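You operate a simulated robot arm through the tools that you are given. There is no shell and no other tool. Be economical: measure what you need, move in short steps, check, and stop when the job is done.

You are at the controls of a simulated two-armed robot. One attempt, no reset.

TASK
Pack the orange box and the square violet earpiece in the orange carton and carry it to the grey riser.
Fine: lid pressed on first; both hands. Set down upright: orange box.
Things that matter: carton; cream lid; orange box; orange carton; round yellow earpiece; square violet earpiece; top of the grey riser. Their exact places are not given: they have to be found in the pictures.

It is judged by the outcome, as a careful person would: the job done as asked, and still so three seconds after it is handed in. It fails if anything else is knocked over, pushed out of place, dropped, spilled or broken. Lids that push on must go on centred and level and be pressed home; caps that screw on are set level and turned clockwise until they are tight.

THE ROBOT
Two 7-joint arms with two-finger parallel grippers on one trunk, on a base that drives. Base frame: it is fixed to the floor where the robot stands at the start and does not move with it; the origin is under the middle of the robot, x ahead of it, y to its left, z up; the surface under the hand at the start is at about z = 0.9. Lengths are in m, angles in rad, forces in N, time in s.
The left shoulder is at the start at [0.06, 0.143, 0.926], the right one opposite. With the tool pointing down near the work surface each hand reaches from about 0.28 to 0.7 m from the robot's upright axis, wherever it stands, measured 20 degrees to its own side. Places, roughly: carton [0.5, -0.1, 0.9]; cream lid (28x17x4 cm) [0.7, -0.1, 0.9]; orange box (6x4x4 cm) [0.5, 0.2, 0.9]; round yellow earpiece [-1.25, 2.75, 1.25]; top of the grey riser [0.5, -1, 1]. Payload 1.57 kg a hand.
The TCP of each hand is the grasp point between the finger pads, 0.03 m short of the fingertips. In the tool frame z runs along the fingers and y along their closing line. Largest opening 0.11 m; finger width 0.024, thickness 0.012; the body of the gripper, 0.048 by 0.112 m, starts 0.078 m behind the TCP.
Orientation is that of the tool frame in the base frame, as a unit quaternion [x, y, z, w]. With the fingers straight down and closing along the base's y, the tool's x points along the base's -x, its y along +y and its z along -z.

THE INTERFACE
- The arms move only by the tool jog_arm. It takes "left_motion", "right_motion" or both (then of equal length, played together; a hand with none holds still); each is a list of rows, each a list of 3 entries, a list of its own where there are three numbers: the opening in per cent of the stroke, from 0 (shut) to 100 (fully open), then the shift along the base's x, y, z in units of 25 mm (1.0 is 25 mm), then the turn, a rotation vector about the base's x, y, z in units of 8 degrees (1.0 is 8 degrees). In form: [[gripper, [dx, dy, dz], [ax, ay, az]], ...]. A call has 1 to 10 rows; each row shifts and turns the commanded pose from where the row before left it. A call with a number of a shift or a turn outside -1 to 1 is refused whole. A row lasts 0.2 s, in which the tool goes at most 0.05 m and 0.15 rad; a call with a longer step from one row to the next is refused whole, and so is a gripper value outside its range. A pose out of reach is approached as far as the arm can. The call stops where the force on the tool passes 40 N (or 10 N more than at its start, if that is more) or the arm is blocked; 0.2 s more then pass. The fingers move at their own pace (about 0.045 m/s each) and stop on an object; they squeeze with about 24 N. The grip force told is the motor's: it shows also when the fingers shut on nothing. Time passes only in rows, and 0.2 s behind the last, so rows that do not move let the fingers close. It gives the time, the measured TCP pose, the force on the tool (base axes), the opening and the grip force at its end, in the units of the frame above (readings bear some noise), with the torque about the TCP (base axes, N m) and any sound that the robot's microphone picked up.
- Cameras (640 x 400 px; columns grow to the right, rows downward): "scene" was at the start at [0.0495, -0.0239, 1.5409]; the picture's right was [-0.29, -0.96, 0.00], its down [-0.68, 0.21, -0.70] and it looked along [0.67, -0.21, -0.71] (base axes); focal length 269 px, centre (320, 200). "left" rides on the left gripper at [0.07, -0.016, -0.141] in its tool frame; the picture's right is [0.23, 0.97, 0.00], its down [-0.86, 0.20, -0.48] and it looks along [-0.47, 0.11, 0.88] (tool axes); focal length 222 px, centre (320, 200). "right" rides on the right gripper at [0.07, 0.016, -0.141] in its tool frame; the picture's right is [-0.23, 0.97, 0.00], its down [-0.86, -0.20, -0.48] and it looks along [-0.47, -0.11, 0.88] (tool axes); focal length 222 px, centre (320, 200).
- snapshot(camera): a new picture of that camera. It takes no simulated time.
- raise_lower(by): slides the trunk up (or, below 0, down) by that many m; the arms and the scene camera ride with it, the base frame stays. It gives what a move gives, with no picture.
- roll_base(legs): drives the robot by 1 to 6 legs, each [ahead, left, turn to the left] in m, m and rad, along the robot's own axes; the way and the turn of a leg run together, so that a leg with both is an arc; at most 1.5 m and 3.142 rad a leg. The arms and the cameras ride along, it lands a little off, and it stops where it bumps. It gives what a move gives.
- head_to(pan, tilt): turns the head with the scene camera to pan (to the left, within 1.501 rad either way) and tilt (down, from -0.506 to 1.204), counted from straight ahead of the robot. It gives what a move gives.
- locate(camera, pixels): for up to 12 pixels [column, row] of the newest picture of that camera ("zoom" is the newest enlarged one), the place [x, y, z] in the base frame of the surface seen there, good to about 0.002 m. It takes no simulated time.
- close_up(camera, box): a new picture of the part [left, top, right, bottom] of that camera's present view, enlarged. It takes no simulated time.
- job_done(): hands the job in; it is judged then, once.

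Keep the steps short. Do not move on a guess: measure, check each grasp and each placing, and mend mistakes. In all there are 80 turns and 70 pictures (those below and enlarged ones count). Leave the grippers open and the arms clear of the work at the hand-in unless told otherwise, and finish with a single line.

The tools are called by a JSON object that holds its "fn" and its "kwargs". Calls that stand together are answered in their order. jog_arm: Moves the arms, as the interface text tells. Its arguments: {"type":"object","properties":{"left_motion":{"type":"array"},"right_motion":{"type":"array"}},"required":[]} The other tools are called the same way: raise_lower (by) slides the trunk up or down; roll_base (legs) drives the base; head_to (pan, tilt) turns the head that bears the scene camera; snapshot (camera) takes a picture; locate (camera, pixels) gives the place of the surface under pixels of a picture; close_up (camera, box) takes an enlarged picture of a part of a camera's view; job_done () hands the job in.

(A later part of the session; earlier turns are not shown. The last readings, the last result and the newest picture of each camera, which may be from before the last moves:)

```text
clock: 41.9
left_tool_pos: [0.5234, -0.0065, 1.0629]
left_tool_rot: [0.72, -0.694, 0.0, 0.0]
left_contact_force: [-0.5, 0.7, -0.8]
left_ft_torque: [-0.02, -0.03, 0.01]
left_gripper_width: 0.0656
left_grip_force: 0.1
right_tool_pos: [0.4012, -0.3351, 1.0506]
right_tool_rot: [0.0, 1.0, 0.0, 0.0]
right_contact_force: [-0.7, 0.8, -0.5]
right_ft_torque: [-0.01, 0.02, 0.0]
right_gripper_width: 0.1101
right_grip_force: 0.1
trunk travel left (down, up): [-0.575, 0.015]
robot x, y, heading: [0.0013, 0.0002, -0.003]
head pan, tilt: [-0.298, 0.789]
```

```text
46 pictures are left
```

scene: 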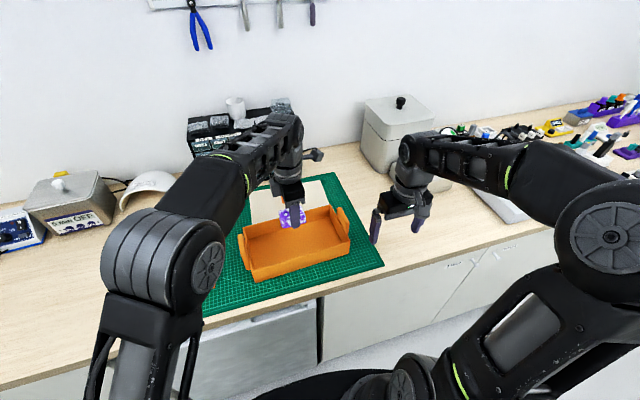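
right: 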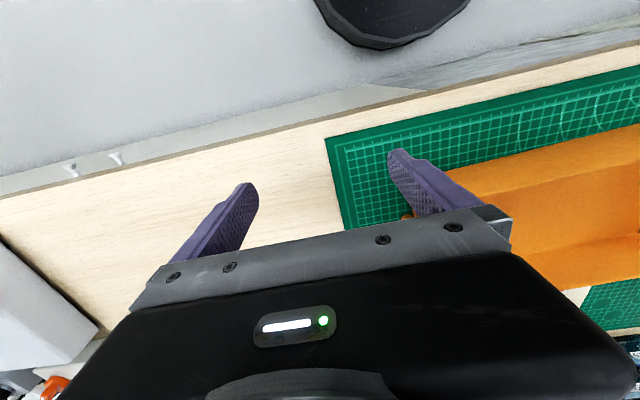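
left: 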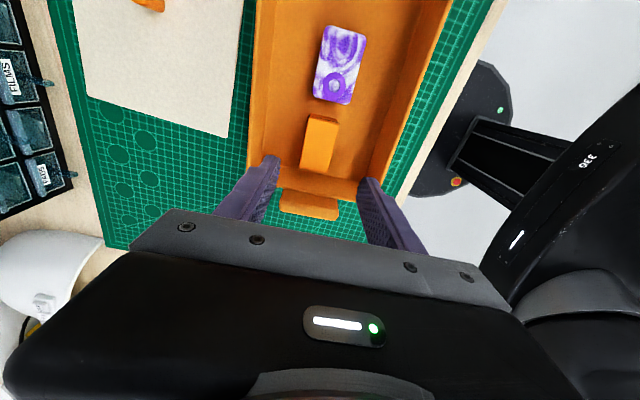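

The box stands upright inside next to the earpiece. Next comes the lid, whose knob is near (0.72, −0.117), about 0.73 m away and beyond reach, so I must drive forward. First I'll withdraw the left hand to the side, then look down at the gap between the base and the bench.

{"fn": "jog_arm", "kwargs": {"left_motion": [[60, [-0.5, 1, 0.4], [0, 0, -1]], [60, [-0.5, 1, 0], [0, 0, -1]], [60, [-0.5, 1, 0], [0, 0, -1]], [60, [-0.5, 1, 0], [0, 0, -1]], [60, [-0.5, 1, 0], [0, 0, -1]], [60, [-0.5, 1, 0], [0, 0, -1]], [60, [-0.5, 1, 0], [0, 0, -1]], [60, [-0.5, 1, 0], [0, 0, -1]], [60, [0, 1, 0], [0, 0, -1]], [60, [0, 1, 0], [0, 0, -1]]]}}

{"fn": "head_to", "kwargs": {"pan": 0.0, "tilt": 1.1}}

{"fn": "snapshot", "kwargs": {"camera": "scene"}}

```text
clock: 44.1
left_tool_pos: [0.4276, 0.2429, 1.0728]
left_tool_rot: [-0.105, 0.994, 0.0, 0.0]
left_contact_force: [-0.4, 1.1, -0.1]
left_ft_torque: [0.03, 0.02, -0.01]
left_gripper_width: 0.0658
left_grip_force: 0.1
right_tool_pos: [0.4023, -0.3355, 1.0507]
right_tool_rot: [0.0, 1.0, 0.0, -0.001]
right_contact_force: [-0.8, -0.6, -0.4]
right_ft_torque: [-0.02, 0.01, -0.01]
right_gripper_width: 0.1099
right_grip_force: 0.1
trunk travel left (down, up): [-0.575, 0.015]
robot x, y, heading: [0.0025, 0.0035, -0.003]
head pan, tilt: [-0.298, 0.789]
```

```text
clock: 44.9
left_tool_pos: [0.4288, 0.2427, 1.073]
left_tool_rot: [-0.106, 0.994, 0.0, 0.001]
left_contact_force: [-0.4, -0.5, 0.2]
left_ft_torque: [0.0, 0.01, 0.0]
left_gripper_width: 0.066
left_grip_force: 0.1
right_tool_pos: [0.402, -0.3351, 1.0499]
right_tool_rot: [0.001, 1.0, 0.001, 0.0]
right_contact_force: [-0.4, -0.9, 0.4]
right_ft_torque: [0.0, -0.02, 0.02]
right_gripper_width: 0.1099
right_grip_force: 0.0
trunk travel left (down, up): [-0.575, 0.015]
robot x, y, heading: [-0.0012, 0.0004, -0.001]
head pan, tilt: [0.0, 1.1]
```

```text
45 pictures are left
```

scene: 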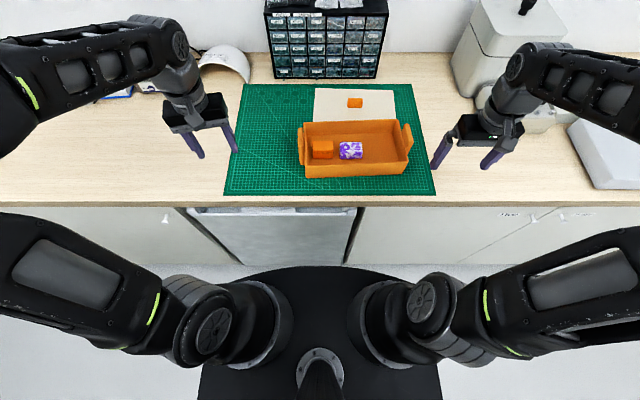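

{"fn": "locate", "kwargs": {"camera": "scene", "pixels": [[320, 272], [322, 205], [400, 258], [260, 250], [315, 90], [394, 90], [313, 119], [398, 117], [355, 103], [320, 60], [470, 80], [520, 110]]}}

{"fn": "close_up", "kwargs": {"camera": "scene", "box": [280, 70, 440, 190]}}

```text
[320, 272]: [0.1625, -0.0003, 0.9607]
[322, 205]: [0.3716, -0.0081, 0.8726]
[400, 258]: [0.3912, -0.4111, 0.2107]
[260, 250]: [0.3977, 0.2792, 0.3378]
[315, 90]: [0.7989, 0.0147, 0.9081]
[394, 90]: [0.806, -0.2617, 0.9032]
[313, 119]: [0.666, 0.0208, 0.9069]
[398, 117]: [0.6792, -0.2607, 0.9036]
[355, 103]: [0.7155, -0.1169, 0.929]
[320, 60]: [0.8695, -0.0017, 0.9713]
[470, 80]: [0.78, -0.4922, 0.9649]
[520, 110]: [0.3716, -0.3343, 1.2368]
```

```text
3.33 times, centred on (360, 130) of scene
```

zoom: 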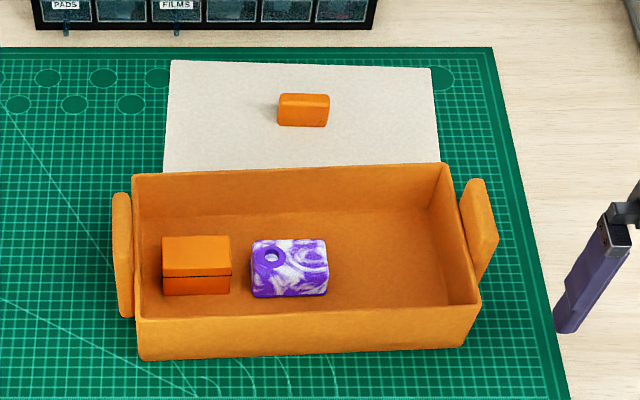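

The bench front edge is at x≈0.37 and the trunk front at 0.16, so there is room. I'll drive 0.09 m ahead, with both hands high and clear.

{"fn": "roll_base", "kwargs": {"legs": [[0.09, 0, 0]]}}

{"fn": "locate", "kwargs": {"camera": "zoom", "pixels": [[285, 96], [325, 98], [283, 120], [323, 123], [280, 108], [327, 110], [300, 96], [300, 112], [172, 62], [431, 70], [165, 165], [437, 150]]}}

```text
clock: 46.0
left_tool_pos: [0.5185, 0.2431, 1.072]
left_tool_rot: [-0.107, 0.994, 0.0, 0.0]
left_contact_force: [1.1, -0.5, -0.4]
left_ft_torque: [0.03, 0.02, -0.02]
left_gripper_width: 0.0659
left_grip_force: 0.1
right_tool_pos: [0.4924, -0.3355, 1.0488]
right_tool_rot: [-0.001, 1.0, 0.0, 0.0]
right_contact_force: [-0.6, 0.3, 0.2]
right_ft_torque: [0.03, 0.02, -0.01]
right_gripper_width: 0.1103
right_grip_force: 0.1
trunk travel left (down, up): [-0.575, 0.015]
robot x, y, heading: [0.0905, -0.0025, 0.003]
head pan, tilt: [0.0, 1.1]
```

```text
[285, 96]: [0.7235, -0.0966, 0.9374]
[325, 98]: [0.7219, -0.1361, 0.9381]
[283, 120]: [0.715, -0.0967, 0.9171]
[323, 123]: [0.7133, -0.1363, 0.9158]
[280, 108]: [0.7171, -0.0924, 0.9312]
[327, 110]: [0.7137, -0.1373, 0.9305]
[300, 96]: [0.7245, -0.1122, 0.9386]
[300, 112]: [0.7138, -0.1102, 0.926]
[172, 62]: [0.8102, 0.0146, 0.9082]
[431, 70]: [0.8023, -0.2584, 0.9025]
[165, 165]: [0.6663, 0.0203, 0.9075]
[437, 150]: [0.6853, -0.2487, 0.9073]
```

The knob centre is at about (0.722, −0.116), z 0.91–0.94, with the lid turned about −0.04 rad. I'll bring the open right hand over the knob at a safe height.

{"fn": "jog_arm", "kwargs": {"right_motion": [[100, [0.9, 0.88, 0.2], [0, 0, 0]], [100, [0.92, 0.88, 0], [0, 0, 0]], [100, [0.92, 0.88, 0], [0, 0, 0]], [100, [0.92, 0.88, 0], [0, 0, 0]], [100, [0.92, 0.88, 0], [0, 0, 0]], [100, [0.92, 0.88, 0], [0, 0, 0]], [100, [0.92, 0.88, 0], [0, 0, 0]], [100, [0.92, 0.88, 0], [0, 0, 0]], [100, [0.92, 0.88, 0], [0, 0, 0]], [100, [0.92, 0.88, -0.4], [0, 0, -0.28]]]}}

{"fn": "snapshot", "kwargs": {"camera": "right"}}

```text
clock: 48.2
left_tool_pos: [0.5172, 0.2435, 1.0717]
left_tool_rot: [-0.107, 0.994, 0.0, 0.0]
left_contact_force: [0.4, 1.1, -1.0]
left_ft_torque: [0.03, 0.01, 0.04]
left_gripper_width: 0.066
left_grip_force: 0.0
right_tool_pos: [0.7202, -0.1152, 1.0425]
right_tool_rot: [0.02, 1.0, 0.0, 0.001]
right_contact_force: [0.2, 0.5, 0.2]
right_ft_torque: [0.01, 0.0, 0.01]
right_gripper_width: 0.11
right_grip_force: 0.1
trunk travel left (down, up): [-0.575, 0.015]
robot x, y, heading: [0.0899, 0.0022, 0.009]
head pan, tilt: [0.0, 1.1]
```

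```text
43 pictures are left
```

right: 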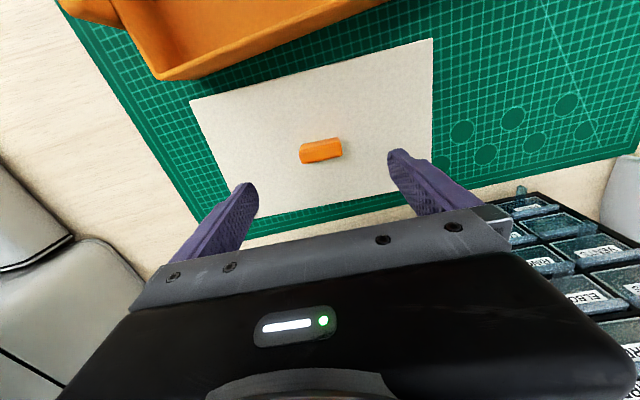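

The whole lid shows here. I'll measure its corners and the knob exactly.

{"fn": "locate", "kwargs": {"camera": "right", "pixels": [[193, 104], [429, 43], [310, 78], [215, 150], [431, 120], [302, 147], [338, 141], [303, 159], [340, 153], [320, 150]]}}

{"fn": "close_up", "kwargs": {"camera": "right", "box": [180, 30, 440, 230]}}

```text
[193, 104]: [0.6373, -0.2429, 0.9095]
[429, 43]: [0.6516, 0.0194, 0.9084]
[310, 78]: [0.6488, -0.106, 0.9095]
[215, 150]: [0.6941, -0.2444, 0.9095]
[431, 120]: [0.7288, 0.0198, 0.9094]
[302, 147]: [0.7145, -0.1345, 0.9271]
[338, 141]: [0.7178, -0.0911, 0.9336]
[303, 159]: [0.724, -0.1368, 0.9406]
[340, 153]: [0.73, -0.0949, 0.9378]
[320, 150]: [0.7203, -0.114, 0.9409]
```

```text
2.00 times, centred on (310, 130) of right
```

zoom: 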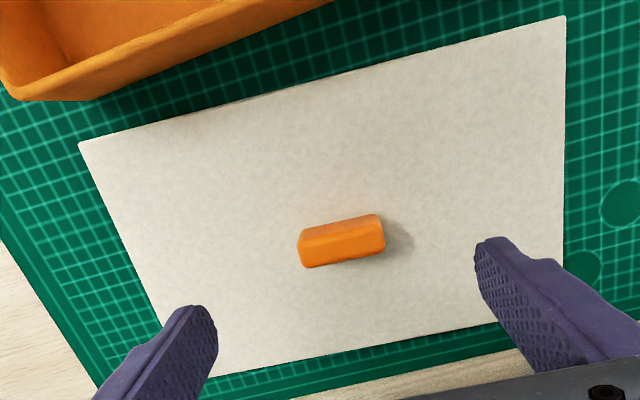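

Knob centre is at (0.7235, −0.115), its top at 0.940 and the plate at 0.909. Lid and knob share a centre. I'll lower to TCP z≈0.944 and close on the knob.

{"fn": "jog_arm", "kwargs": {"right_motion": [[100, [0.12, 0, -1], [0, 0, 0]], [100, [0, 0, -1], [0, 0, 0]], [100, [0, 0, -1], [0, 0, 0]], [100, [0, 0, -0.6], [0, 0, 0]], [100, [0, 0, -0.34], [0, 0, 0]], [30, [0, 0, 0], [0, 0, 0]], [0, [0, 0, 0], [0, 0, 0]], [0, [0, 0, 0], [0, 0, 0]], [0, [0, 0, 0], [0, 0, 0]], [0, [0, 0, 0], [0, 0, 0]]]}}

{"fn": "snapshot", "kwargs": {"camera": "right"}}

```text
clock: 50.4
left_tool_pos: [0.5161, 0.2425, 1.0728]
left_tool_rot: [-0.108, 0.994, -0.001, 0.0]
left_contact_force: [0.1, 0.0, 0.1]
left_ft_torque: [-0.01, -0.01, 0.03]
left_gripper_width: 0.0662
left_grip_force: 0.0
right_tool_pos: [0.722, -0.1144, 0.9457]
right_tool_rot: [0.018, 1.0, 0.0, 0.0]
right_contact_force: [-0.6, -0.5, -0.1]
right_ft_torque: [-0.02, 0.0, -0.03]
right_gripper_width: 0.0492
right_grip_force: 24.2
trunk travel left (down, up): [-0.575, 0.015]
robot x, y, heading: [0.0916, 0.0002, 0.002]
head pan, tilt: [0.0, 1.1]
```

```text
41 pictures are left
```

right: 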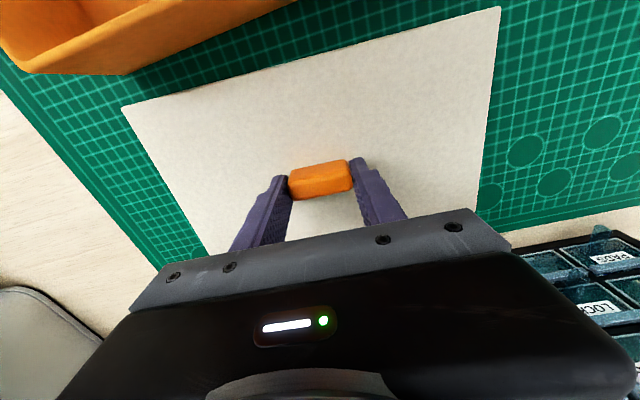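

The knob is gripped at 49 mm. I'll do a slow test lift of 20 mm.

{"fn": "jog_arm", "kwargs": {"right_motion": [[0, [0, 0, 0.1], [0, 0, 0]], [0, [0, 0, 0.1], [0, 0, 0]], [0, [0, 0, 0.2], [0, 0, 0]], [0, [0, 0, 0.2], [0, 0, 0]], [0, [0, 0, 0.2], [0, 0, 0]], [0, [0, 0, 0], [0, 0, 0]]]}}

{"fn": "snapshot", "kwargs": {"camera": "right"}}

{"fn": "locate", "kwargs": {"camera": "right", "pixels": [[135, 112], [300, 70], [490, 20], [180, 190], [475, 150], [320, 120]]}}

```text
clock: 51.8
left_tool_pos: [0.5165, 0.244, 1.0722]
left_tool_rot: [-0.107, 0.994, 0.001, 0.0]
left_contact_force: [-0.4, 0.1, 0.1]
left_ft_torque: [0.0, -0.01, -0.02]
left_gripper_width: 0.066
left_grip_force: 0.0
right_tool_pos: [0.7228, -0.1147, 0.9659]
right_tool_rot: [0.018, 1.0, 0.0, -0.001]
right_contact_force: [-0.5, -0.7, -0.1]
right_ft_torque: [0.01, 0.02, -0.01]
right_gripper_width: 0.0492
right_grip_force: 23.8
trunk travel left (down, up): [-0.575, 0.015]
robot x, y, heading: [0.0914, 0.0032, 0.0]
head pan, tilt: [0.0, 1.1]
```

```text
40 pictures are left
```

right: 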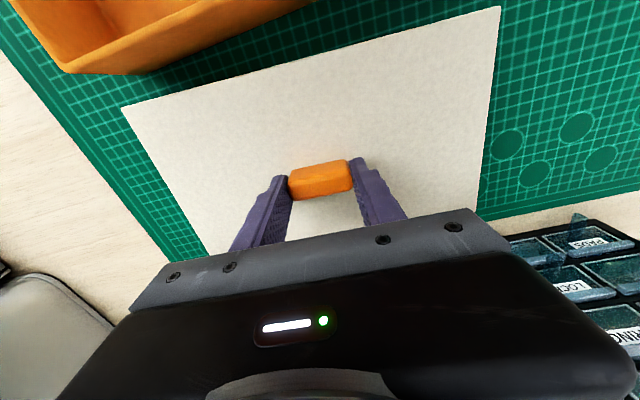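

```text
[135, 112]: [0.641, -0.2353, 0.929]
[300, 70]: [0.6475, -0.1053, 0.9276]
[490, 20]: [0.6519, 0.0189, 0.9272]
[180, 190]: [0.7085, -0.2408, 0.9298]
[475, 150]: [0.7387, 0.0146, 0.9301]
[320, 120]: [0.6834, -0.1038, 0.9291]
```

The lid came up level, at 0.928–0.930 across. I'll raise it slowly until its underside clears the 0.994 handles, then view the carton from above for exact edges.

{"fn": "jog_arm", "kwargs": {"right_motion": [[0, [0, 0, 0.2], [0, 0, 0]], [0, [0, 0, 0.4], [0, 0, 0]], [0, [0, 0, 0.4], [0, 0, 0]], [0, [0, 0, 0.4], [0, 0, 0]], [0, [0, 0, 0.4], [0, 0, 0]], [0, [0, 0, 0.4], [0, 0, 0]], [0, [0, 0, 0.4], [0, 0, 0]], [0, [0, 0, 0.4], [0, 0, 0]], [0, [0, 0, 0.4], [0, 0, 0]], [0, [0, 0, 0.3], [0, 0, 0]]]}}

{"fn": "head_to", "kwargs": {"pan": -0.15, "tilt": 1.15}}

{"fn": "snapshot", "kwargs": {"camera": "scene"}}

```text
clock: 54.0
left_tool_pos: [0.5166, 0.2445, 1.0725]
left_tool_rot: [-0.107, 0.994, -0.001, 0.0]
left_contact_force: [-0.2, 0.2, 0.6]
left_ft_torque: [-0.01, -0.01, -0.01]
left_gripper_width: 0.066
left_grip_force: 0.0
right_tool_pos: [0.7246, -0.1136, 1.0587]
right_tool_rot: [0.018, 1.0, 0.0, 0.002]
right_contact_force: [-0.4, 0.3, -1.7]
right_ft_torque: [0.0, -0.02, -0.02]
right_gripper_width: 0.0492
right_grip_force: 23.9
trunk travel left (down, up): [-0.575, 0.015]
robot x, y, heading: [0.0929, 0.0014, -0.005]
head pan, tilt: [0.0, 1.1]
```

```text
clock: 54.7
left_tool_pos: [0.5157, 0.2433, 1.0715]
left_tool_rot: [-0.107, 0.994, 0.0, 0.0]
left_contact_force: [0.0, 0.3, 0.3]
left_ft_torque: [0.02, 0.02, -0.02]
left_gripper_width: 0.0659
left_grip_force: 0.1
right_tool_pos: [0.7236, -0.1144, 1.0589]
right_tool_rot: [0.019, 1.0, 0.0, 0.001]
right_contact_force: [-0.2, 0.3, -0.7]
right_ft_torque: [0.0, 0.01, 0.02]
right_gripper_width: 0.0493
right_grip_force: 24.0
trunk travel left (down, up): [-0.575, 0.015]
robot x, y, heading: [0.0898, 0.0008, 0.002]
head pan, tilt: [-0.15, 1.15]
```

```text
39 pictures are left
```

scene: 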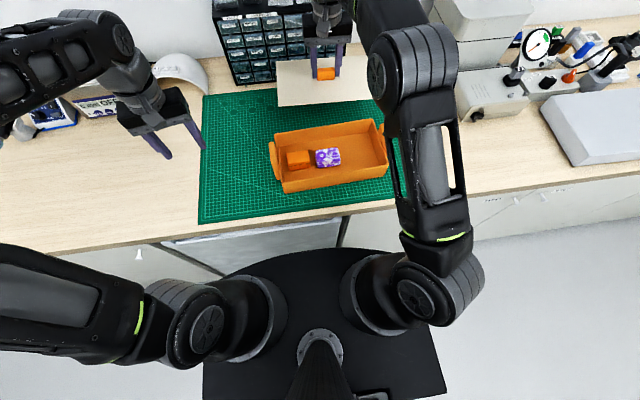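

{"fn": "close_up", "kwargs": {"camera": "scene", "box": [260, 106, 400, 200]}}

```text
4.26 times, centred on (330, 153) of scene
```

zoom: 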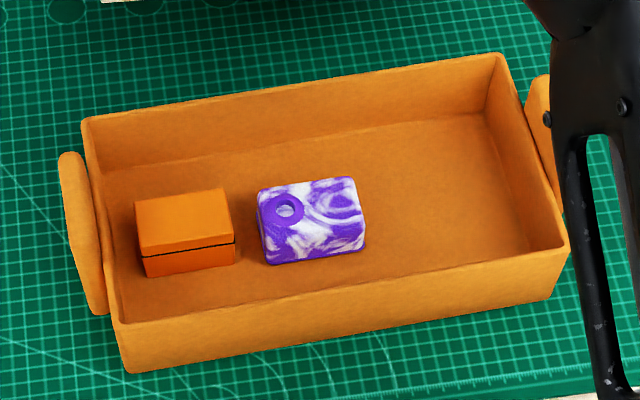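

{"fn": "locate", "kwargs": {"camera": "zoom", "pixels": [[84, 120], [116, 322], [500, 56], [568, 250], [300, 85], [350, 290], [96, 200], [530, 130], [91, 150], [104, 270], [560, 220], [540, 100]]}}

{"fn": "locate", "kwargs": {"camera": "zoom", "pixels": [[80, 170], [98, 300], [74, 155], [62, 160], [88, 165], [78, 220], [541, 78], [528, 95], [540, 140], [548, 90], [535, 110], [538, 112]]}}

```text
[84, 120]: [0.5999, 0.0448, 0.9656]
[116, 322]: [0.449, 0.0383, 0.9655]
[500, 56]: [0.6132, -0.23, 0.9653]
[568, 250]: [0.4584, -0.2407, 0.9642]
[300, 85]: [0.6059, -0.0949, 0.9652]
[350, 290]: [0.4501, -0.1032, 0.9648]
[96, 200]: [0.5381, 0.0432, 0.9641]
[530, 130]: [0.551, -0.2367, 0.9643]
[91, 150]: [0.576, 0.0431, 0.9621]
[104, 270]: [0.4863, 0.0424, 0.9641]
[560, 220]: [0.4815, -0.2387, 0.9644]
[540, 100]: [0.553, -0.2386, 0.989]
```

```text
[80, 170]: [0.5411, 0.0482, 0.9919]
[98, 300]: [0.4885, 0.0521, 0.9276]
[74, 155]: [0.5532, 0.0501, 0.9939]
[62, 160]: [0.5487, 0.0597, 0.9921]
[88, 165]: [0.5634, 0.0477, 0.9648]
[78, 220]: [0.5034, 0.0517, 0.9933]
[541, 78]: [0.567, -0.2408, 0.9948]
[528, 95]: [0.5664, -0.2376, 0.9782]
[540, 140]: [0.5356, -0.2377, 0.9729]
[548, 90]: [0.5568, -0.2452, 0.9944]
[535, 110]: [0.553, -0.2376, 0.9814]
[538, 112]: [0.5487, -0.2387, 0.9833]
```

The carton rim centre is at (0.530, −0.097), its yaw about +0.045, its rim at 0.965, and the gap between handles about 0.286. The lid is about 0.28 long, so I need its edges relative to the hand precisely. I'll enlarge both ends of the held lid.

{"fn": "close_up", "kwargs": {"camera": "right", "box": [100, 80, 228, 260]}}

{"fn": "locate", "kwargs": {"camera": "zoom", "pixels": [[205, 60], [206, 66], [210, 62], [230, 80]]}}

{"fn": "close_up", "kwargs": {"camera": "right", "box": [440, 0, 540, 220]}}

```text
2.22 times, centred on (164, 170) of right
```

zoom: 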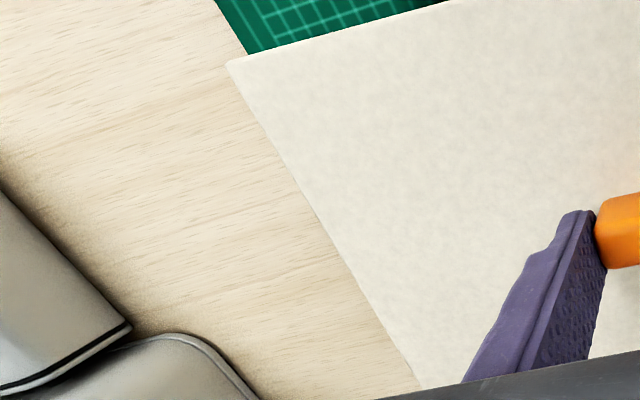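

```text
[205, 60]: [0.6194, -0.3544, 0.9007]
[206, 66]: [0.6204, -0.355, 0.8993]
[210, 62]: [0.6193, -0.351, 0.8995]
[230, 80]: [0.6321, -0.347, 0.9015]
```

```text
1.82 times, centred on (490, 110) of right
```

zoom: 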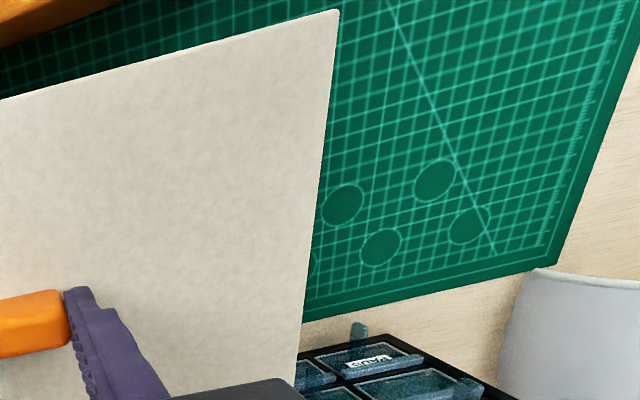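

{"fn": "locate", "kwargs": {"camera": "right", "pixels": [[124, 109], [126, 111], [165.5, 176.5], [167, 176], [202, 236], [499, 7], [498, 9], [487.5, 110], [486, 110], [477.5, 187], [476, 187], [310, 59]]}}

```text
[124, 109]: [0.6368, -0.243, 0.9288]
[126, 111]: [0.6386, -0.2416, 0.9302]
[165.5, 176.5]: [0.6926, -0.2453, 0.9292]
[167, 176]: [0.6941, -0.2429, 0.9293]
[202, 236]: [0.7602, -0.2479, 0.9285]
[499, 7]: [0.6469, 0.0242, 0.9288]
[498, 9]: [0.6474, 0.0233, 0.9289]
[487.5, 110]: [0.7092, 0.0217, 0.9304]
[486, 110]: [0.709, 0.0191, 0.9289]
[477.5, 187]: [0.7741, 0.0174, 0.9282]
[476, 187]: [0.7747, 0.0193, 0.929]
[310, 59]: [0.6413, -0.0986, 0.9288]
```

The lid measures about 0.269 × 0.166 m, with its centre about 2 mm off the TCP in x and y, and its yaw is −0.043. The TCP target over the carton is (0.528, −0.099) with a +0.088 rad turn. The underside is at ~1.015, above the handles, so I'll move the lid over smoothly.

{"fn": "jog_arm", "kwargs": {"right_motion": [[0, [-0.4, 0.05, 0], [0, 0, 0.05]], [0, [-0.8, 0.05, 0], [0, 0, 0.08]], [0, [-0.9, 0.07, 0], [0, 0, 0.08]], [0, [-0.9, 0.07, 0], [0, 0, 0.08]], [0, [-0.9, 0.07, 0], [0, 0, 0.08]], [0, [-0.9, 0.07, 0], [0, 0, 0.08]], [0, [-0.9, 0.07, 0], [0, 0, 0.08]], [0, [-0.9, 0.07, 0], [0, 0, 0.05]], [0, [-0.8, 0.05, 0], [0, 0, 0.05]], [0, [-0.43, 0.05, 0], [0, 0, 0]]]}}

{"fn": "snapshot", "kwargs": {"camera": "scene"}}

{"fn": "snapshot", "kwargs": {"camera": "right"}}

```text
clock: 56.9
left_tool_pos: [0.5158, 0.2435, 1.0717]
left_tool_rot: [-0.107, 0.994, 0.0, 0.0]
left_contact_force: [0.7, -0.8, 0.7]
left_ft_torque: [-0.03, 0.02, 0.02]
left_gripper_width: 0.066
left_grip_force: 0.1
right_tool_pos: [0.5277, -0.097, 1.0585]
right_tool_rot: [-0.025, 1.0, 0.0, 0.0]
right_contact_force: [-0.4, -0.5, -0.2]
right_ft_torque: [0.0, 0.0, 0.01]
right_gripper_width: 0.0491
right_grip_force: 24.5
trunk travel left (down, up): [-0.575, 0.015]
robot x, y, heading: [0.0876, 0.0005, -0.001]
head pan, tilt: [-0.15, 1.15]
```

```text
35 pictures are left
```

scene: 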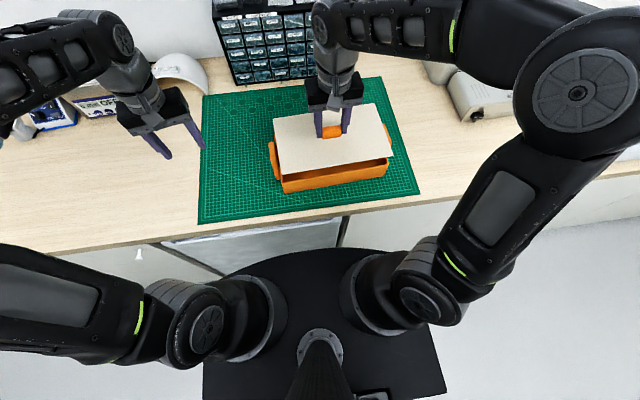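

```text
34 pictures are left
```

right: 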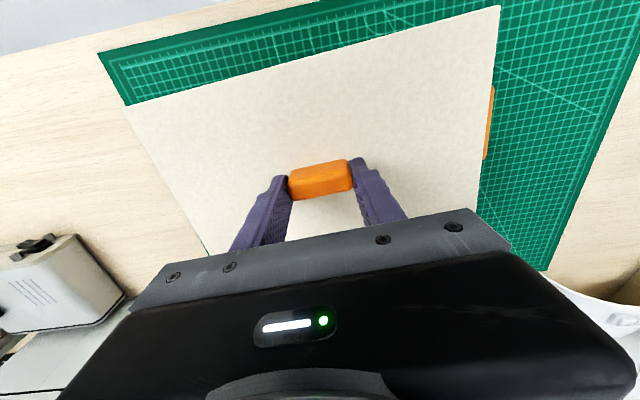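

The lid is above the carton. I'll measure its corners from the scene camera to check centring against the rim.

{"fn": "close_up", "kwargs": {"camera": "scene", "box": [260, 96, 400, 196]}}

```text
4.00 times, centred on (330, 146) of scene
```

zoom: 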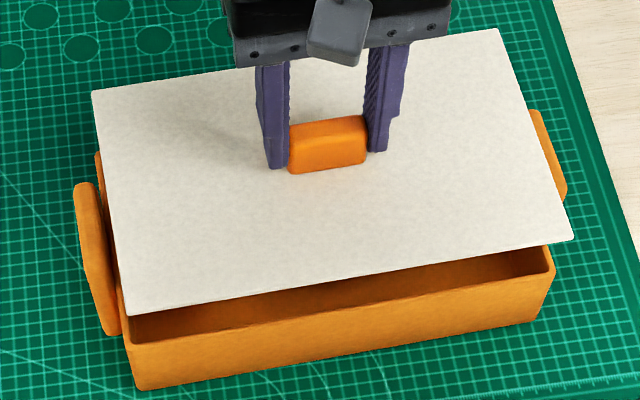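

{"fn": "locate", "kwargs": {"camera": "zoom", "pixels": [[95, 93], [130, 310], [497, 32], [570, 236], [112, 200], [533, 135], [350, 277], [200, 77], [129, 340], [551, 268]]}}

```text
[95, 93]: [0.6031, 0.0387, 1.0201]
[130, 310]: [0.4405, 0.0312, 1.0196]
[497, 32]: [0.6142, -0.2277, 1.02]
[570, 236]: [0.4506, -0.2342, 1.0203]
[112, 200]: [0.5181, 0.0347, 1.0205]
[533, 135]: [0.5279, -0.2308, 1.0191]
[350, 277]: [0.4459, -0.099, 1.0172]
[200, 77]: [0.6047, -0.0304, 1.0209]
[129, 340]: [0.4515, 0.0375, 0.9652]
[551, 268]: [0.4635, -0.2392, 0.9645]
```

The lid centre is (0.527, −0.098) and the carton's is (0.5295, −0.097), with matching yaw. I'll correct by about 2.5 mm in x and 1 mm in y, then lower to about 6 mm above the rim.

{"fn": "jog_arm", "kwargs": {"right_motion": [[0, [0.1, 0.04, 0], [0, 0, 0]], [0, [0, 0, -0.3], [0, 0, 0]], [0, [0, 0, -0.5], [0, 0, 0]], [0, [0, 0, -0.5], [0, 0, 0]], [0, [0, 0, -0.3], [0, 0, 0]], [0, [0, 0, 0], [0, 0, 0]]]}}

{"fn": "close_up", "kwargs": {"camera": "scene", "box": [260, 106, 400, 206]}}

```text
clock: 58.3
left_tool_pos: [0.5163, 0.2431, 1.0728]
left_tool_rot: [-0.107, 0.994, 0.0, 0.0]
left_contact_force: [0.5, -0.6, -1.1]
left_ft_torque: [0.01, 0.0, -0.01]
left_gripper_width: 0.066
left_grip_force: 0.1
right_tool_pos: [0.5308, -0.0974, 1.0184]
right_tool_rot: [-0.025, 1.0, 0.0, 0.0]
right_contact_force: [0.5, -0.9, -0.9]
right_ft_torque: [0.01, 0.01, 0.01]
right_gripper_width: 0.049
right_grip_force: 24.5
trunk travel left (down, up): [-0.575, 0.015]
robot x, y, heading: [0.0936, 0.0019, 0.002]
head pan, tilt: [-0.15, 1.15]
```

```text
4.00 times, centred on (330, 156) of scene
```

zoom: 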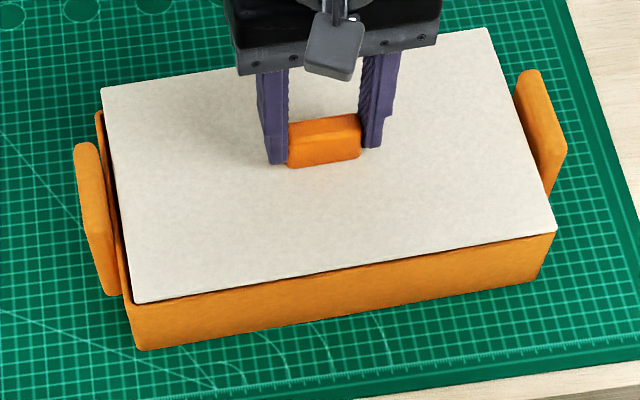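

{"fn": "locate", "kwargs": {"camera": "zoom", "pixels": [[103, 91], [136, 300], [486, 30], [554, 229], [118, 195], [522, 130], [345, 265], [101, 118], [126, 296], [108, 200], [85, 148], [528, 90]]}}

```text
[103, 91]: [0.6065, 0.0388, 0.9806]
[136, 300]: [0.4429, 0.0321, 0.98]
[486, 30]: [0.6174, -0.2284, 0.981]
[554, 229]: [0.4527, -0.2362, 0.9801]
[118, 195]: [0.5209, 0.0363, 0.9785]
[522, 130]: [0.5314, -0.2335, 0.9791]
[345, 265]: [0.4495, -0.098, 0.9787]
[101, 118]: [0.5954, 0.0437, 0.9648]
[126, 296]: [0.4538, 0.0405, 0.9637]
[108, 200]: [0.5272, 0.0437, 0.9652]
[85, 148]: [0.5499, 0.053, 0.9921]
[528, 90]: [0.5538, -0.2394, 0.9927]
```

Centred to within about 1.5 mm, and the lid is level (0.980–0.981 at all corners). I'll nudge y by +1.5 mm and lower gently onto the rim, watching force.

{"fn": "jog_arm", "kwargs": {"right_motion": [[0, [0, 0.06, 0], [0, 0, 0]], [0, [0, 0, -0.1], [0, 0, 0]], [0, [0, 0, -0.1], [0, 0, 0]], [0, [0, 0, -0.06], [0, 0, 0]], [0, [0, 0, -0.06], [0, 0, 0]], [0, [0, 0, -0.06], [0, 0, 0]], [0, [0, 0, 0], [0, 0, 0]]]}}

{"fn": "close_up", "kwargs": {"camera": "scene", "box": [260, 106, 400, 206]}}

{"fn": "locate", "kwargs": {"camera": "zoom", "pixels": [[106, 97], [138, 300], [484, 36], [550, 229], [340, 270], [200, 150], [450, 150], [130, 296]]}}

```text
clock: 59.9
left_tool_pos: [0.5165, 0.243, 1.0724]
left_tool_rot: [-0.107, 0.994, 0.0, -0.001]
left_contact_force: [0.3, 1.0, 0.4]
left_ft_torque: [-0.01, 0.02, -0.02]
left_gripper_width: 0.0659
left_grip_force: 0.1
right_tool_pos: [0.5302, -0.0983, 1.0083]
right_tool_rot: [-0.025, 1.0, 0.0, 0.0]
right_contact_force: [-0.3, -0.1, -0.7]
right_ft_torque: [0.02, -0.02, -0.01]
right_gripper_width: 0.0493
right_grip_force: 24.5
trunk travel left (down, up): [-0.575, 0.015]
robot x, y, heading: [0.0879, 0.0001, 0.003]
head pan, tilt: [-0.15, 1.15]
```

```text
4.00 times, centred on (330, 156) of scene
```

zoom: 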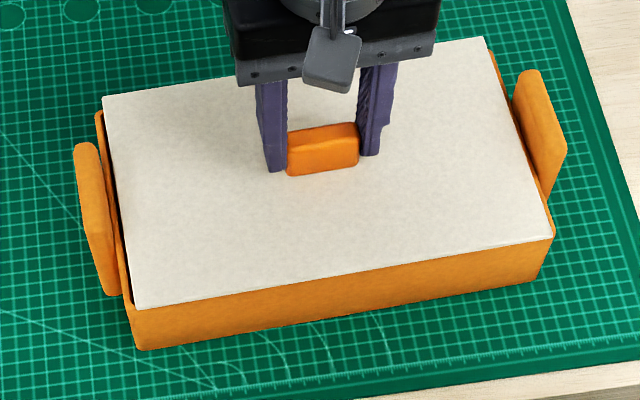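

```text
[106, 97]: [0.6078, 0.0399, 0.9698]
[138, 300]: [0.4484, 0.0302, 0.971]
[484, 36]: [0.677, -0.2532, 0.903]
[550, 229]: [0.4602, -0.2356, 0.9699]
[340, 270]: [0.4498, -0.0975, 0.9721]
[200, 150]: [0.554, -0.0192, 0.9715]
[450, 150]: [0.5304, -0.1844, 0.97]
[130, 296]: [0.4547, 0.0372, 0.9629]
```

{"fn": "locate", "kwargs": {"camera": "zoom", "pixels": [[105, 99], [136, 305], [482, 40], [549, 238], [119, 200], [517, 140], [340, 273], [101, 116], [126, 300], [490, 55], [553, 235], [109, 200]]}}

```text
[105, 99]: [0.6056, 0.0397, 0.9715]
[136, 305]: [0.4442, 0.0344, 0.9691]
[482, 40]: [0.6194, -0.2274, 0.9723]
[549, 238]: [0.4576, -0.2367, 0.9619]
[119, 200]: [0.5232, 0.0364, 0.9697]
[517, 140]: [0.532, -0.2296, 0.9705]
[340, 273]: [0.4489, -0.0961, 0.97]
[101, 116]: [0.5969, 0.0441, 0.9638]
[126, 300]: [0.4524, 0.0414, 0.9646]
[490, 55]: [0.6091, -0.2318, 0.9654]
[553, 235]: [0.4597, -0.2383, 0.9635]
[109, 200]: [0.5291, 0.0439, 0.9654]
```

Lid top is at ~0.970 and centred within 1–2 mm. I'll press down in small steps; the call stops at 40 N.

{"fn": "jog_arm", "kwargs": {"right_motion": [[0, [0, 0, -0.06], [0, 0, 0]], [0, [0, 0, -0.06], [0, 0, 0]], [0, [0, 0, -0.06], [0, 0, 0]], [0, [0, 0, -0.06], [0, 0, 0]], [0, [0, 0, 0], [0, 0, 0]]]}}

```text
clock: 61.1
left_tool_pos: [0.5152, 0.2443, 1.0716]
left_tool_rot: [-0.108, 0.994, 0.0, 0.001]
left_contact_force: [-0.3, 0.3, -0.8]
left_ft_torque: [0.03, 0.01, 0.03]
left_gripper_width: 0.0661
left_grip_force: 0.0
right_tool_pos: [0.5299, -0.0959, 1.0061]
right_tool_rot: [-0.025, 1.0, 0.0, 0.003]
right_contact_force: [0.2, -1.4, 28.0]
right_ft_torque: [-0.06, -0.06, -0.03]
right_gripper_width: 0.0493
right_grip_force: 23.1
trunk travel left (down, up): [-0.575, 0.015]
robot x, y, heading: [0.0887, 0.0005, 0.003]
head pan, tilt: [-0.15, 1.15]
```

It is bearing with 28 N. I'll press further to make sure it is home, and listen for a click.

{"fn": "jog_arm", "kwargs": {"right_motion": [[0, [0, 0, -0.08], [0, 0, 0]], [0, [0, 0, -0.08], [0, 0, 0]], [0, [0, 0, -0.08], [0, 0, 0]], [0, [0, 0, -0.08], [0, 0, 0]], [0, [0, 0, 0], [0, 0, 0]]]}}

{"fn": "close_up", "kwargs": {"camera": "scene", "box": [260, 106, 400, 206]}}

{"fn": "locate", "kwargs": {"camera": "zoom", "pixels": [[110, 105], [140, 300], [480, 45], [545, 230], [340, 268], [200, 150], [450, 150], [130, 296]]}}

```text
clock: 62.0
left_tool_pos: [0.514, 0.2423, 1.0727]
left_tool_rot: [-0.107, 0.994, 0.0, 0.0]
left_contact_force: [-0.4, 0.5, -0.6]
left_ft_torque: [-0.02, -0.03, 0.0]
left_gripper_width: 0.066
left_grip_force: 0.1
right_tool_pos: [0.5303, -0.0976, 0.9996]
right_tool_rot: [-0.026, 1.0, 0.0, 0.002]
right_contact_force: [-5.8, -2.1, 17.3]
right_ft_torque: [-0.24, 0.54, 0.03]
right_gripper_width: 0.0498
right_grip_force: 24.0
trunk travel left (down, up): [-0.575, 0.015]
robot x, y, heading: [0.091, -0.0042, 0.006]
head pan, tilt: [-0.15, 1.15]
stopped in row 4 (right hand): the force on the tool passed its limit at 43 N (the readings are from after the stop); the commanded pose is now the measured one
```

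```text
4.00 times, centred on (330, 156) of scene
```

zoom: 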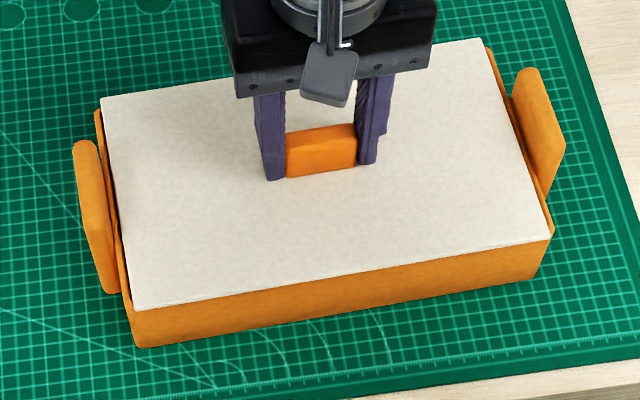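

```text
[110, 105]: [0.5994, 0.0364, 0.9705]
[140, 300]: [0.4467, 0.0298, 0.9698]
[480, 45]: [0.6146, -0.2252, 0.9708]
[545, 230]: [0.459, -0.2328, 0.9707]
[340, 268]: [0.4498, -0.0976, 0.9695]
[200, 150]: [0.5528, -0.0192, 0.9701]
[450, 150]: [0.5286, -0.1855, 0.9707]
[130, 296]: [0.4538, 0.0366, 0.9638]
```

The fingers slid down the knob until their tips touched the plate, and pressed with 43 N. The lid top is level at 0.970 everywhere, with its plate on the rim. I'll release the knob, rise, and check the seam.

{"fn": "jog_arm", "kwargs": {"right_motion": [[0, [0, 0, 0.06], [0, 0, 0]], [60, [0, 0, 0], [0, 0, 0]], [80, [0, 0, 0], [0, 0, 0]], [80, [0, 0, 0.3], [0, 0, 0]], [80, [0, 0, 1], [0, 0, 0]], [80, [0, 0, 1], [0, 0, 0]], [80, [0, 0, 0.5], [0, 0, 0]]]}}

{"fn": "snapshot", "kwargs": {"camera": "right"}}

{"fn": "close_up", "kwargs": {"camera": "scene", "box": [260, 140, 400, 206]}}

```text
clock: 63.6
left_tool_pos: [0.516, 0.2421, 1.073]
left_tool_rot: [-0.107, 0.994, 0.0, 0.0]
left_contact_force: [-0.4, -0.2, -0.3]
left_ft_torque: [0.0, -0.01, 0.01]
left_gripper_width: 0.0659
left_grip_force: 0.0
right_tool_pos: [0.5314, -0.0975, 1.0692]
right_tool_rot: [-0.026, 1.0, 0.001, 0.002]
right_contact_force: [-0.8, 0.2, -0.4]
right_ft_torque: [-0.05, -0.03, 0.03]
right_gripper_width: 0.088
right_grip_force: 0.0
trunk travel left (down, up): [-0.575, 0.015]
robot x, y, heading: [0.0896, 0.0009, 0.007]
head pan, tilt: [-0.15, 1.15]
```

```text
29 pictures are left
```

right: 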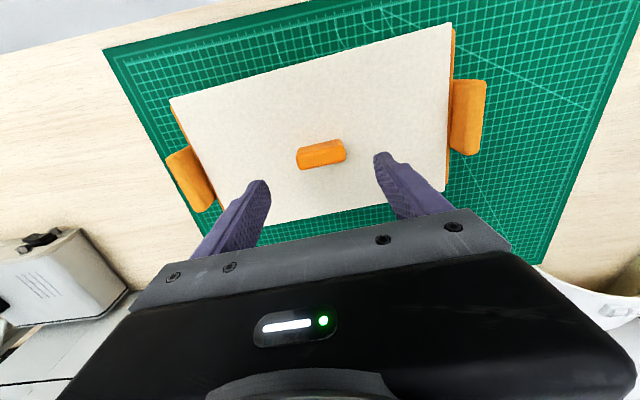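

```text
4.57 times, centred on (330, 173) of scene
```

zoom: 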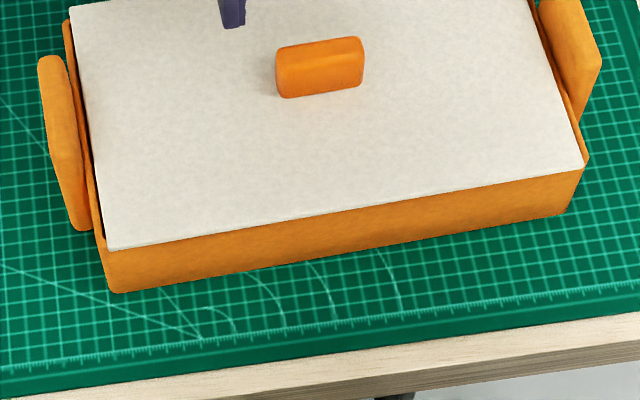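

The lid sits flush and square between the handles. Now I'll measure the two handle tabs for a two-handed grip.

{"fn": "close_up", "kwargs": {"camera": "scene", "box": [260, 130, 300, 190]}}

{"fn": "locate", "kwargs": {"camera": "right", "pixels": [[168, 156], [186, 148], [195, 212], [213, 203], [180, 165], [200, 195], [456, 82], [485, 84], [450, 150], [478, 152], [470, 90], [465, 148]]}}

```text
6.67 times, centred on (280, 160) of scene
```

zoom: 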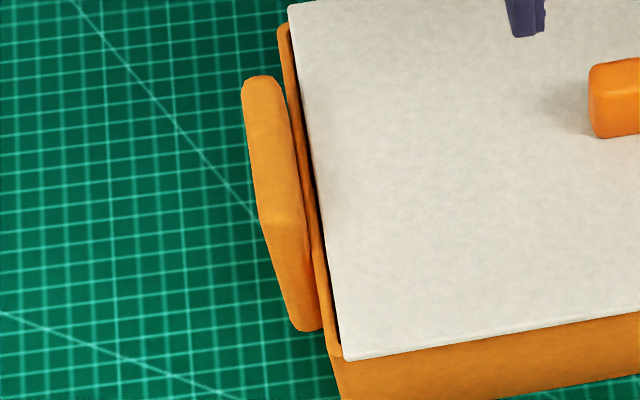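

```text
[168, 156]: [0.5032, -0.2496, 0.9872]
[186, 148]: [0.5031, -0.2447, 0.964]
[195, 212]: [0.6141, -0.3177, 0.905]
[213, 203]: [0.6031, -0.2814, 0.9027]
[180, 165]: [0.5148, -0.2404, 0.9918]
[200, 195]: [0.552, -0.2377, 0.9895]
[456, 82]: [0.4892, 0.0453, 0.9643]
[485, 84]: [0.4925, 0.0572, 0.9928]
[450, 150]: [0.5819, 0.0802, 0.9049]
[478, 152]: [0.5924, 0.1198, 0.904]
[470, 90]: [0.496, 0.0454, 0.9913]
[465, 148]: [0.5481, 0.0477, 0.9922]
```

{"fn": "locate", "kwargs": {"camera": "zoom", "pixels": [[262, 80], [250, 100], [282, 100], [265, 205], [300, 215], [285, 222], [300, 320], [312, 325], [290, 300], [270, 80], [275, 260], [305, 240]]}}

{"fn": "close_up", "kwargs": {"camera": "right", "box": [150, 100, 250, 230]}}

```text
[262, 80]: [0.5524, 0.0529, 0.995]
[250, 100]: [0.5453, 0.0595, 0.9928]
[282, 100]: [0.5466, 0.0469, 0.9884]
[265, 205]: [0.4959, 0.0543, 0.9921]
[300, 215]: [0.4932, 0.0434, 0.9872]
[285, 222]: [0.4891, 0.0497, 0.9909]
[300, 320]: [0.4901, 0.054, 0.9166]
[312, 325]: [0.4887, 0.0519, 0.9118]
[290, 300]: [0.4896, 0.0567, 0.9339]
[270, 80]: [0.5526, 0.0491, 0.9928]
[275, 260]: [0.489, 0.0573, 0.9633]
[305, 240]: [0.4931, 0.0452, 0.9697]
```

```text
3.08 times, centred on (200, 165) of right
```

zoom: 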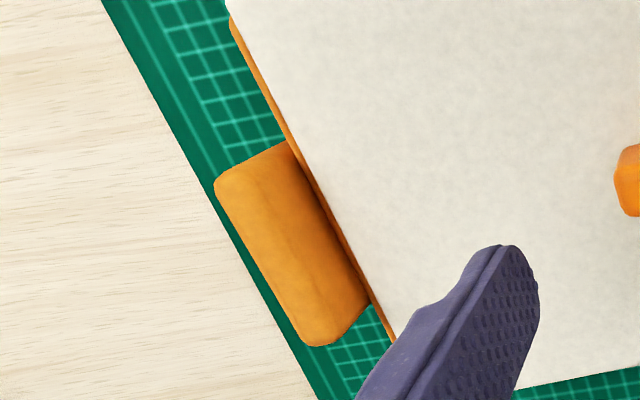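

The handles are solid tabs, about 66 mm wide in x, 15 mm thick and z 0.911–0.995. I'll grip each across its width. Before that, I'll look to the right for the grey riser and obstacles.

{"fn": "head_to", "kwargs": {"pan": -1.1, "tilt": 0.6}}

{"fn": "snapshot", "kwargs": {"camera": "scene"}}

```text
clock: 64.8
left_tool_pos: [0.5159, 0.244, 1.0722]
left_tool_rot: [-0.107, 0.994, 0.001, 0.001]
left_contact_force: [0.2, 0.4, 0.4]
left_ft_torque: [-0.01, -0.01, 0.01]
left_gripper_width: 0.0657
left_grip_force: 0.2
right_tool_pos: [0.5323, -0.0981, 1.0682]
right_tool_rot: [-0.025, 1.0, 0.0, 0.002]
right_contact_force: [0.7, 0.5, -0.5]
right_ft_torque: [0.02, 0.01, 0.01]
right_gripper_width: 0.0879
right_grip_force: 0.0
trunk travel left (down, up): [-0.575, 0.015]
robot x, y, heading: [0.0897, -0.0008, 0.001]
head pan, tilt: [-1.1, 0.6]
```

```text
25 pictures are left
```

scene: 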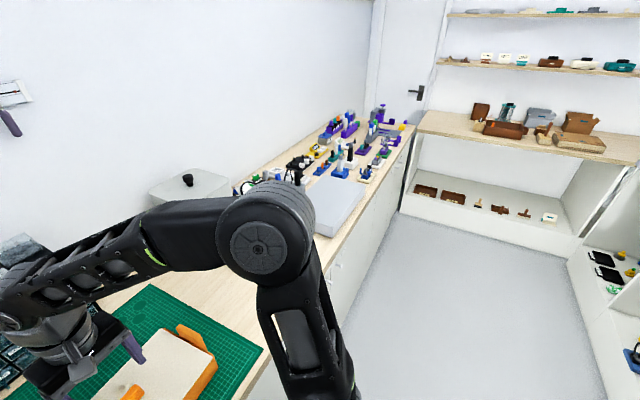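

{"fn": "close_up", "kwargs": {"camera": "scene", "box": [180, 90, 420, 250]}}

{"fn": "locate", "kwargs": {"camera": "scene", "pixels": [[330, 200], [335, 232], [358, 185], [310, 215], [345, 182], [340, 205], [318, 237], [330, 182], [300, 170], [270, 355], [345, 230]]}}

```text
2.50 times, centred on (300, 170) of scene
```

zoom: 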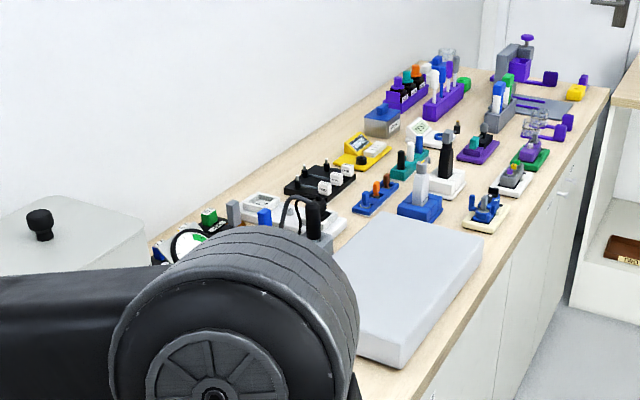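

```text
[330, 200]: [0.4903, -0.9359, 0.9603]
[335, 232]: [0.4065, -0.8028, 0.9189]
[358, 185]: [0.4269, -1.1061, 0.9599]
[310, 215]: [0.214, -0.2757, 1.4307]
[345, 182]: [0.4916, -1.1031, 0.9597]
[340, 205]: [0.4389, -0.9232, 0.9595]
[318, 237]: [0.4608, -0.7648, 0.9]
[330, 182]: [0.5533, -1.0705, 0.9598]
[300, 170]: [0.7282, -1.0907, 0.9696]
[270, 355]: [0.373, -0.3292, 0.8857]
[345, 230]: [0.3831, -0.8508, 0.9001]
```

{"fn": "locate", "kwargs": {"camera": "zoom", "pixels": [[481, 238], [400, 343], [380, 214], [365, 325], [440, 290], [340, 260], [398, 365], [270, 215], [315, 225], [430, 205], [480, 215], [345, 215]]}}

```text
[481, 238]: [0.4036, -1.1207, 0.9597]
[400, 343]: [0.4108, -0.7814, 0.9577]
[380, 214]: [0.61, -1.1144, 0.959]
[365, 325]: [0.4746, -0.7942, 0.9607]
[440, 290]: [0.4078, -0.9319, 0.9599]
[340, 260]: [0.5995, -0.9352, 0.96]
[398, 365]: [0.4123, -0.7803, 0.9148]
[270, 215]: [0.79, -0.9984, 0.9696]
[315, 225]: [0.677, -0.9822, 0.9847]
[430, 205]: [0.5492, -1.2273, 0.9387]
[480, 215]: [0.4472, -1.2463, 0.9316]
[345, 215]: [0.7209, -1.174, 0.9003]
```

The riser top is at z=0.960, x 0.405–0.61, y −0.783 to −1.122, so its centre is (0.508, −0.952). The carton fits lengthwise along y. Next I'll turn both hands 90° and bring them above the handles at about z 1.07, fingers wide open.

{"fn": "jog_arm", "kwargs": {"left_motion": [[100, [0.03, -0.75, 0], [0, 0, 1]], [100, [0.03, -0.75, 0], [0, 0, 1]], [100, [0.03, -0.75, 0], [0, 0, 1]], [100, [0.03, -0.75, 0], [0, 0, 1]], [100, [0.03, -0.75, 0], [0, 0, 1]], [100, [0.03, -0.75, 0], [0, 0, 1]], [100, [0.03, -0.75, 0], [0, 0, 1]], [100, [0.03, -0.75, 0], [0, 0, 1]], [100, [0.03, -0.75, 0], [0, 0, 1]], [100, [0, -0.75, 0], [0, 0, 1]]], "right_motion": [[100, [0.02, -0.6, 0], [0, 0, -1]], [100, [0.02, -0.6, 0], [0, 0, -1]], [100, [0.02, -0.6, 0], [0, 0, -1]], [100, [0.02, -0.6, 0], [0, 0, -1]], [100, [0.02, -0.6, 0], [0, 0, -1]], [100, [0.02, -0.6, 0], [0, 0, -1]], [100, [0.02, -0.6, 0], [0, 0, -1]], [100, [0.02, -0.6, 0], [0, 0, -1]], [100, [0.02, -0.6, 0], [0, 0, -1]], [100, [0, -0.6, 0], [0, 0, -1]]]}}

```text
clock: 67.0
left_tool_pos: [0.5241, 0.055, 1.0711]
left_tool_rot: [0.721, -0.693, 0.001, 0.0]
left_contact_force: [0.2, -0.3, -0.2]
left_ft_torque: [0.0, 0.02, 0.0]
left_gripper_width: 0.1098
left_grip_force: 0.0
right_tool_pos: [0.5366, -0.2472, 1.071]
right_tool_rot: [0.625, 0.781, -0.002, 0.001]
right_contact_force: [-0.3, -0.1, 0.3]
right_ft_torque: [-0.04, 0.01, 0.01]
right_gripper_width: 0.1099
right_grip_force: 0.0
trunk travel left (down, up): [-0.575, 0.015]
robot x, y, heading: [0.0882, 0.0001, 0.002]
head pan, tilt: [-1.1, 0.6]
```

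Left yaw is good. The right needs −0.18 rad more. I'll finish that and check with both hand cameras.

{"fn": "jog_arm", "kwargs": {"left_motion": [[100, [0, 0.02, -0.4], [0, 0, 0]], [100, [0, 0.02, -0.4], [0, 0, 0]]], "right_motion": [[100, [0, -0.06, -0.4], [0, 0, -0.64]], [100, [0, -0.06, -0.4], [0, 0, -0.64]]]}}

{"fn": "snapshot", "kwargs": {"camera": "left"}}

{"fn": "snapshot", "kwargs": {"camera": "right"}}

```text
clock: 67.6
left_tool_pos: [0.5223, 0.0567, 1.051]
left_tool_rot: [0.721, -0.693, 0.0, 0.0]
left_contact_force: [0.0, -0.1, -0.5]
left_ft_torque: [0.0, 0.0, 0.01]
left_gripper_width: 0.1099
left_grip_force: 0.0
right_tool_pos: [0.5356, -0.2493, 1.0504]
right_tool_rot: [0.69, 0.723, -0.001, 0.001]
right_contact_force: [-0.1, -0.6, -0.4]
right_ft_torque: [-0.04, 0.0, -0.01]
right_gripper_width: 0.1098
right_grip_force: 0.1
trunk travel left (down, up): [-0.575, 0.015]
robot x, y, heading: [0.0911, -0.0015, 0.002]
head pan, tilt: [-1.1, 0.6]
```

```text
23 pictures are left
```

left: 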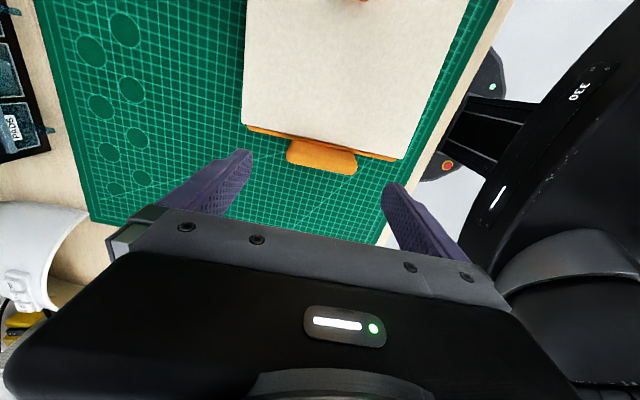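

```text
22 pictures are left
```

right: 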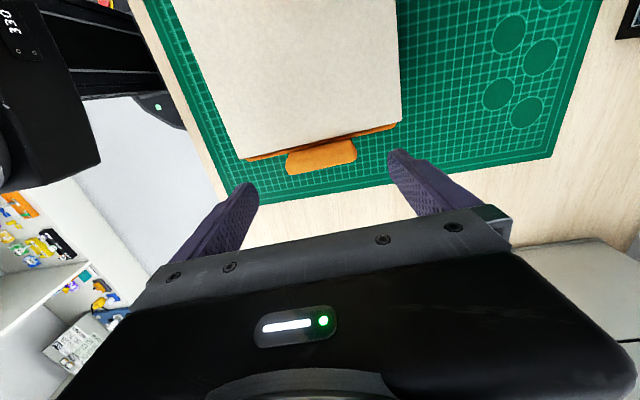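

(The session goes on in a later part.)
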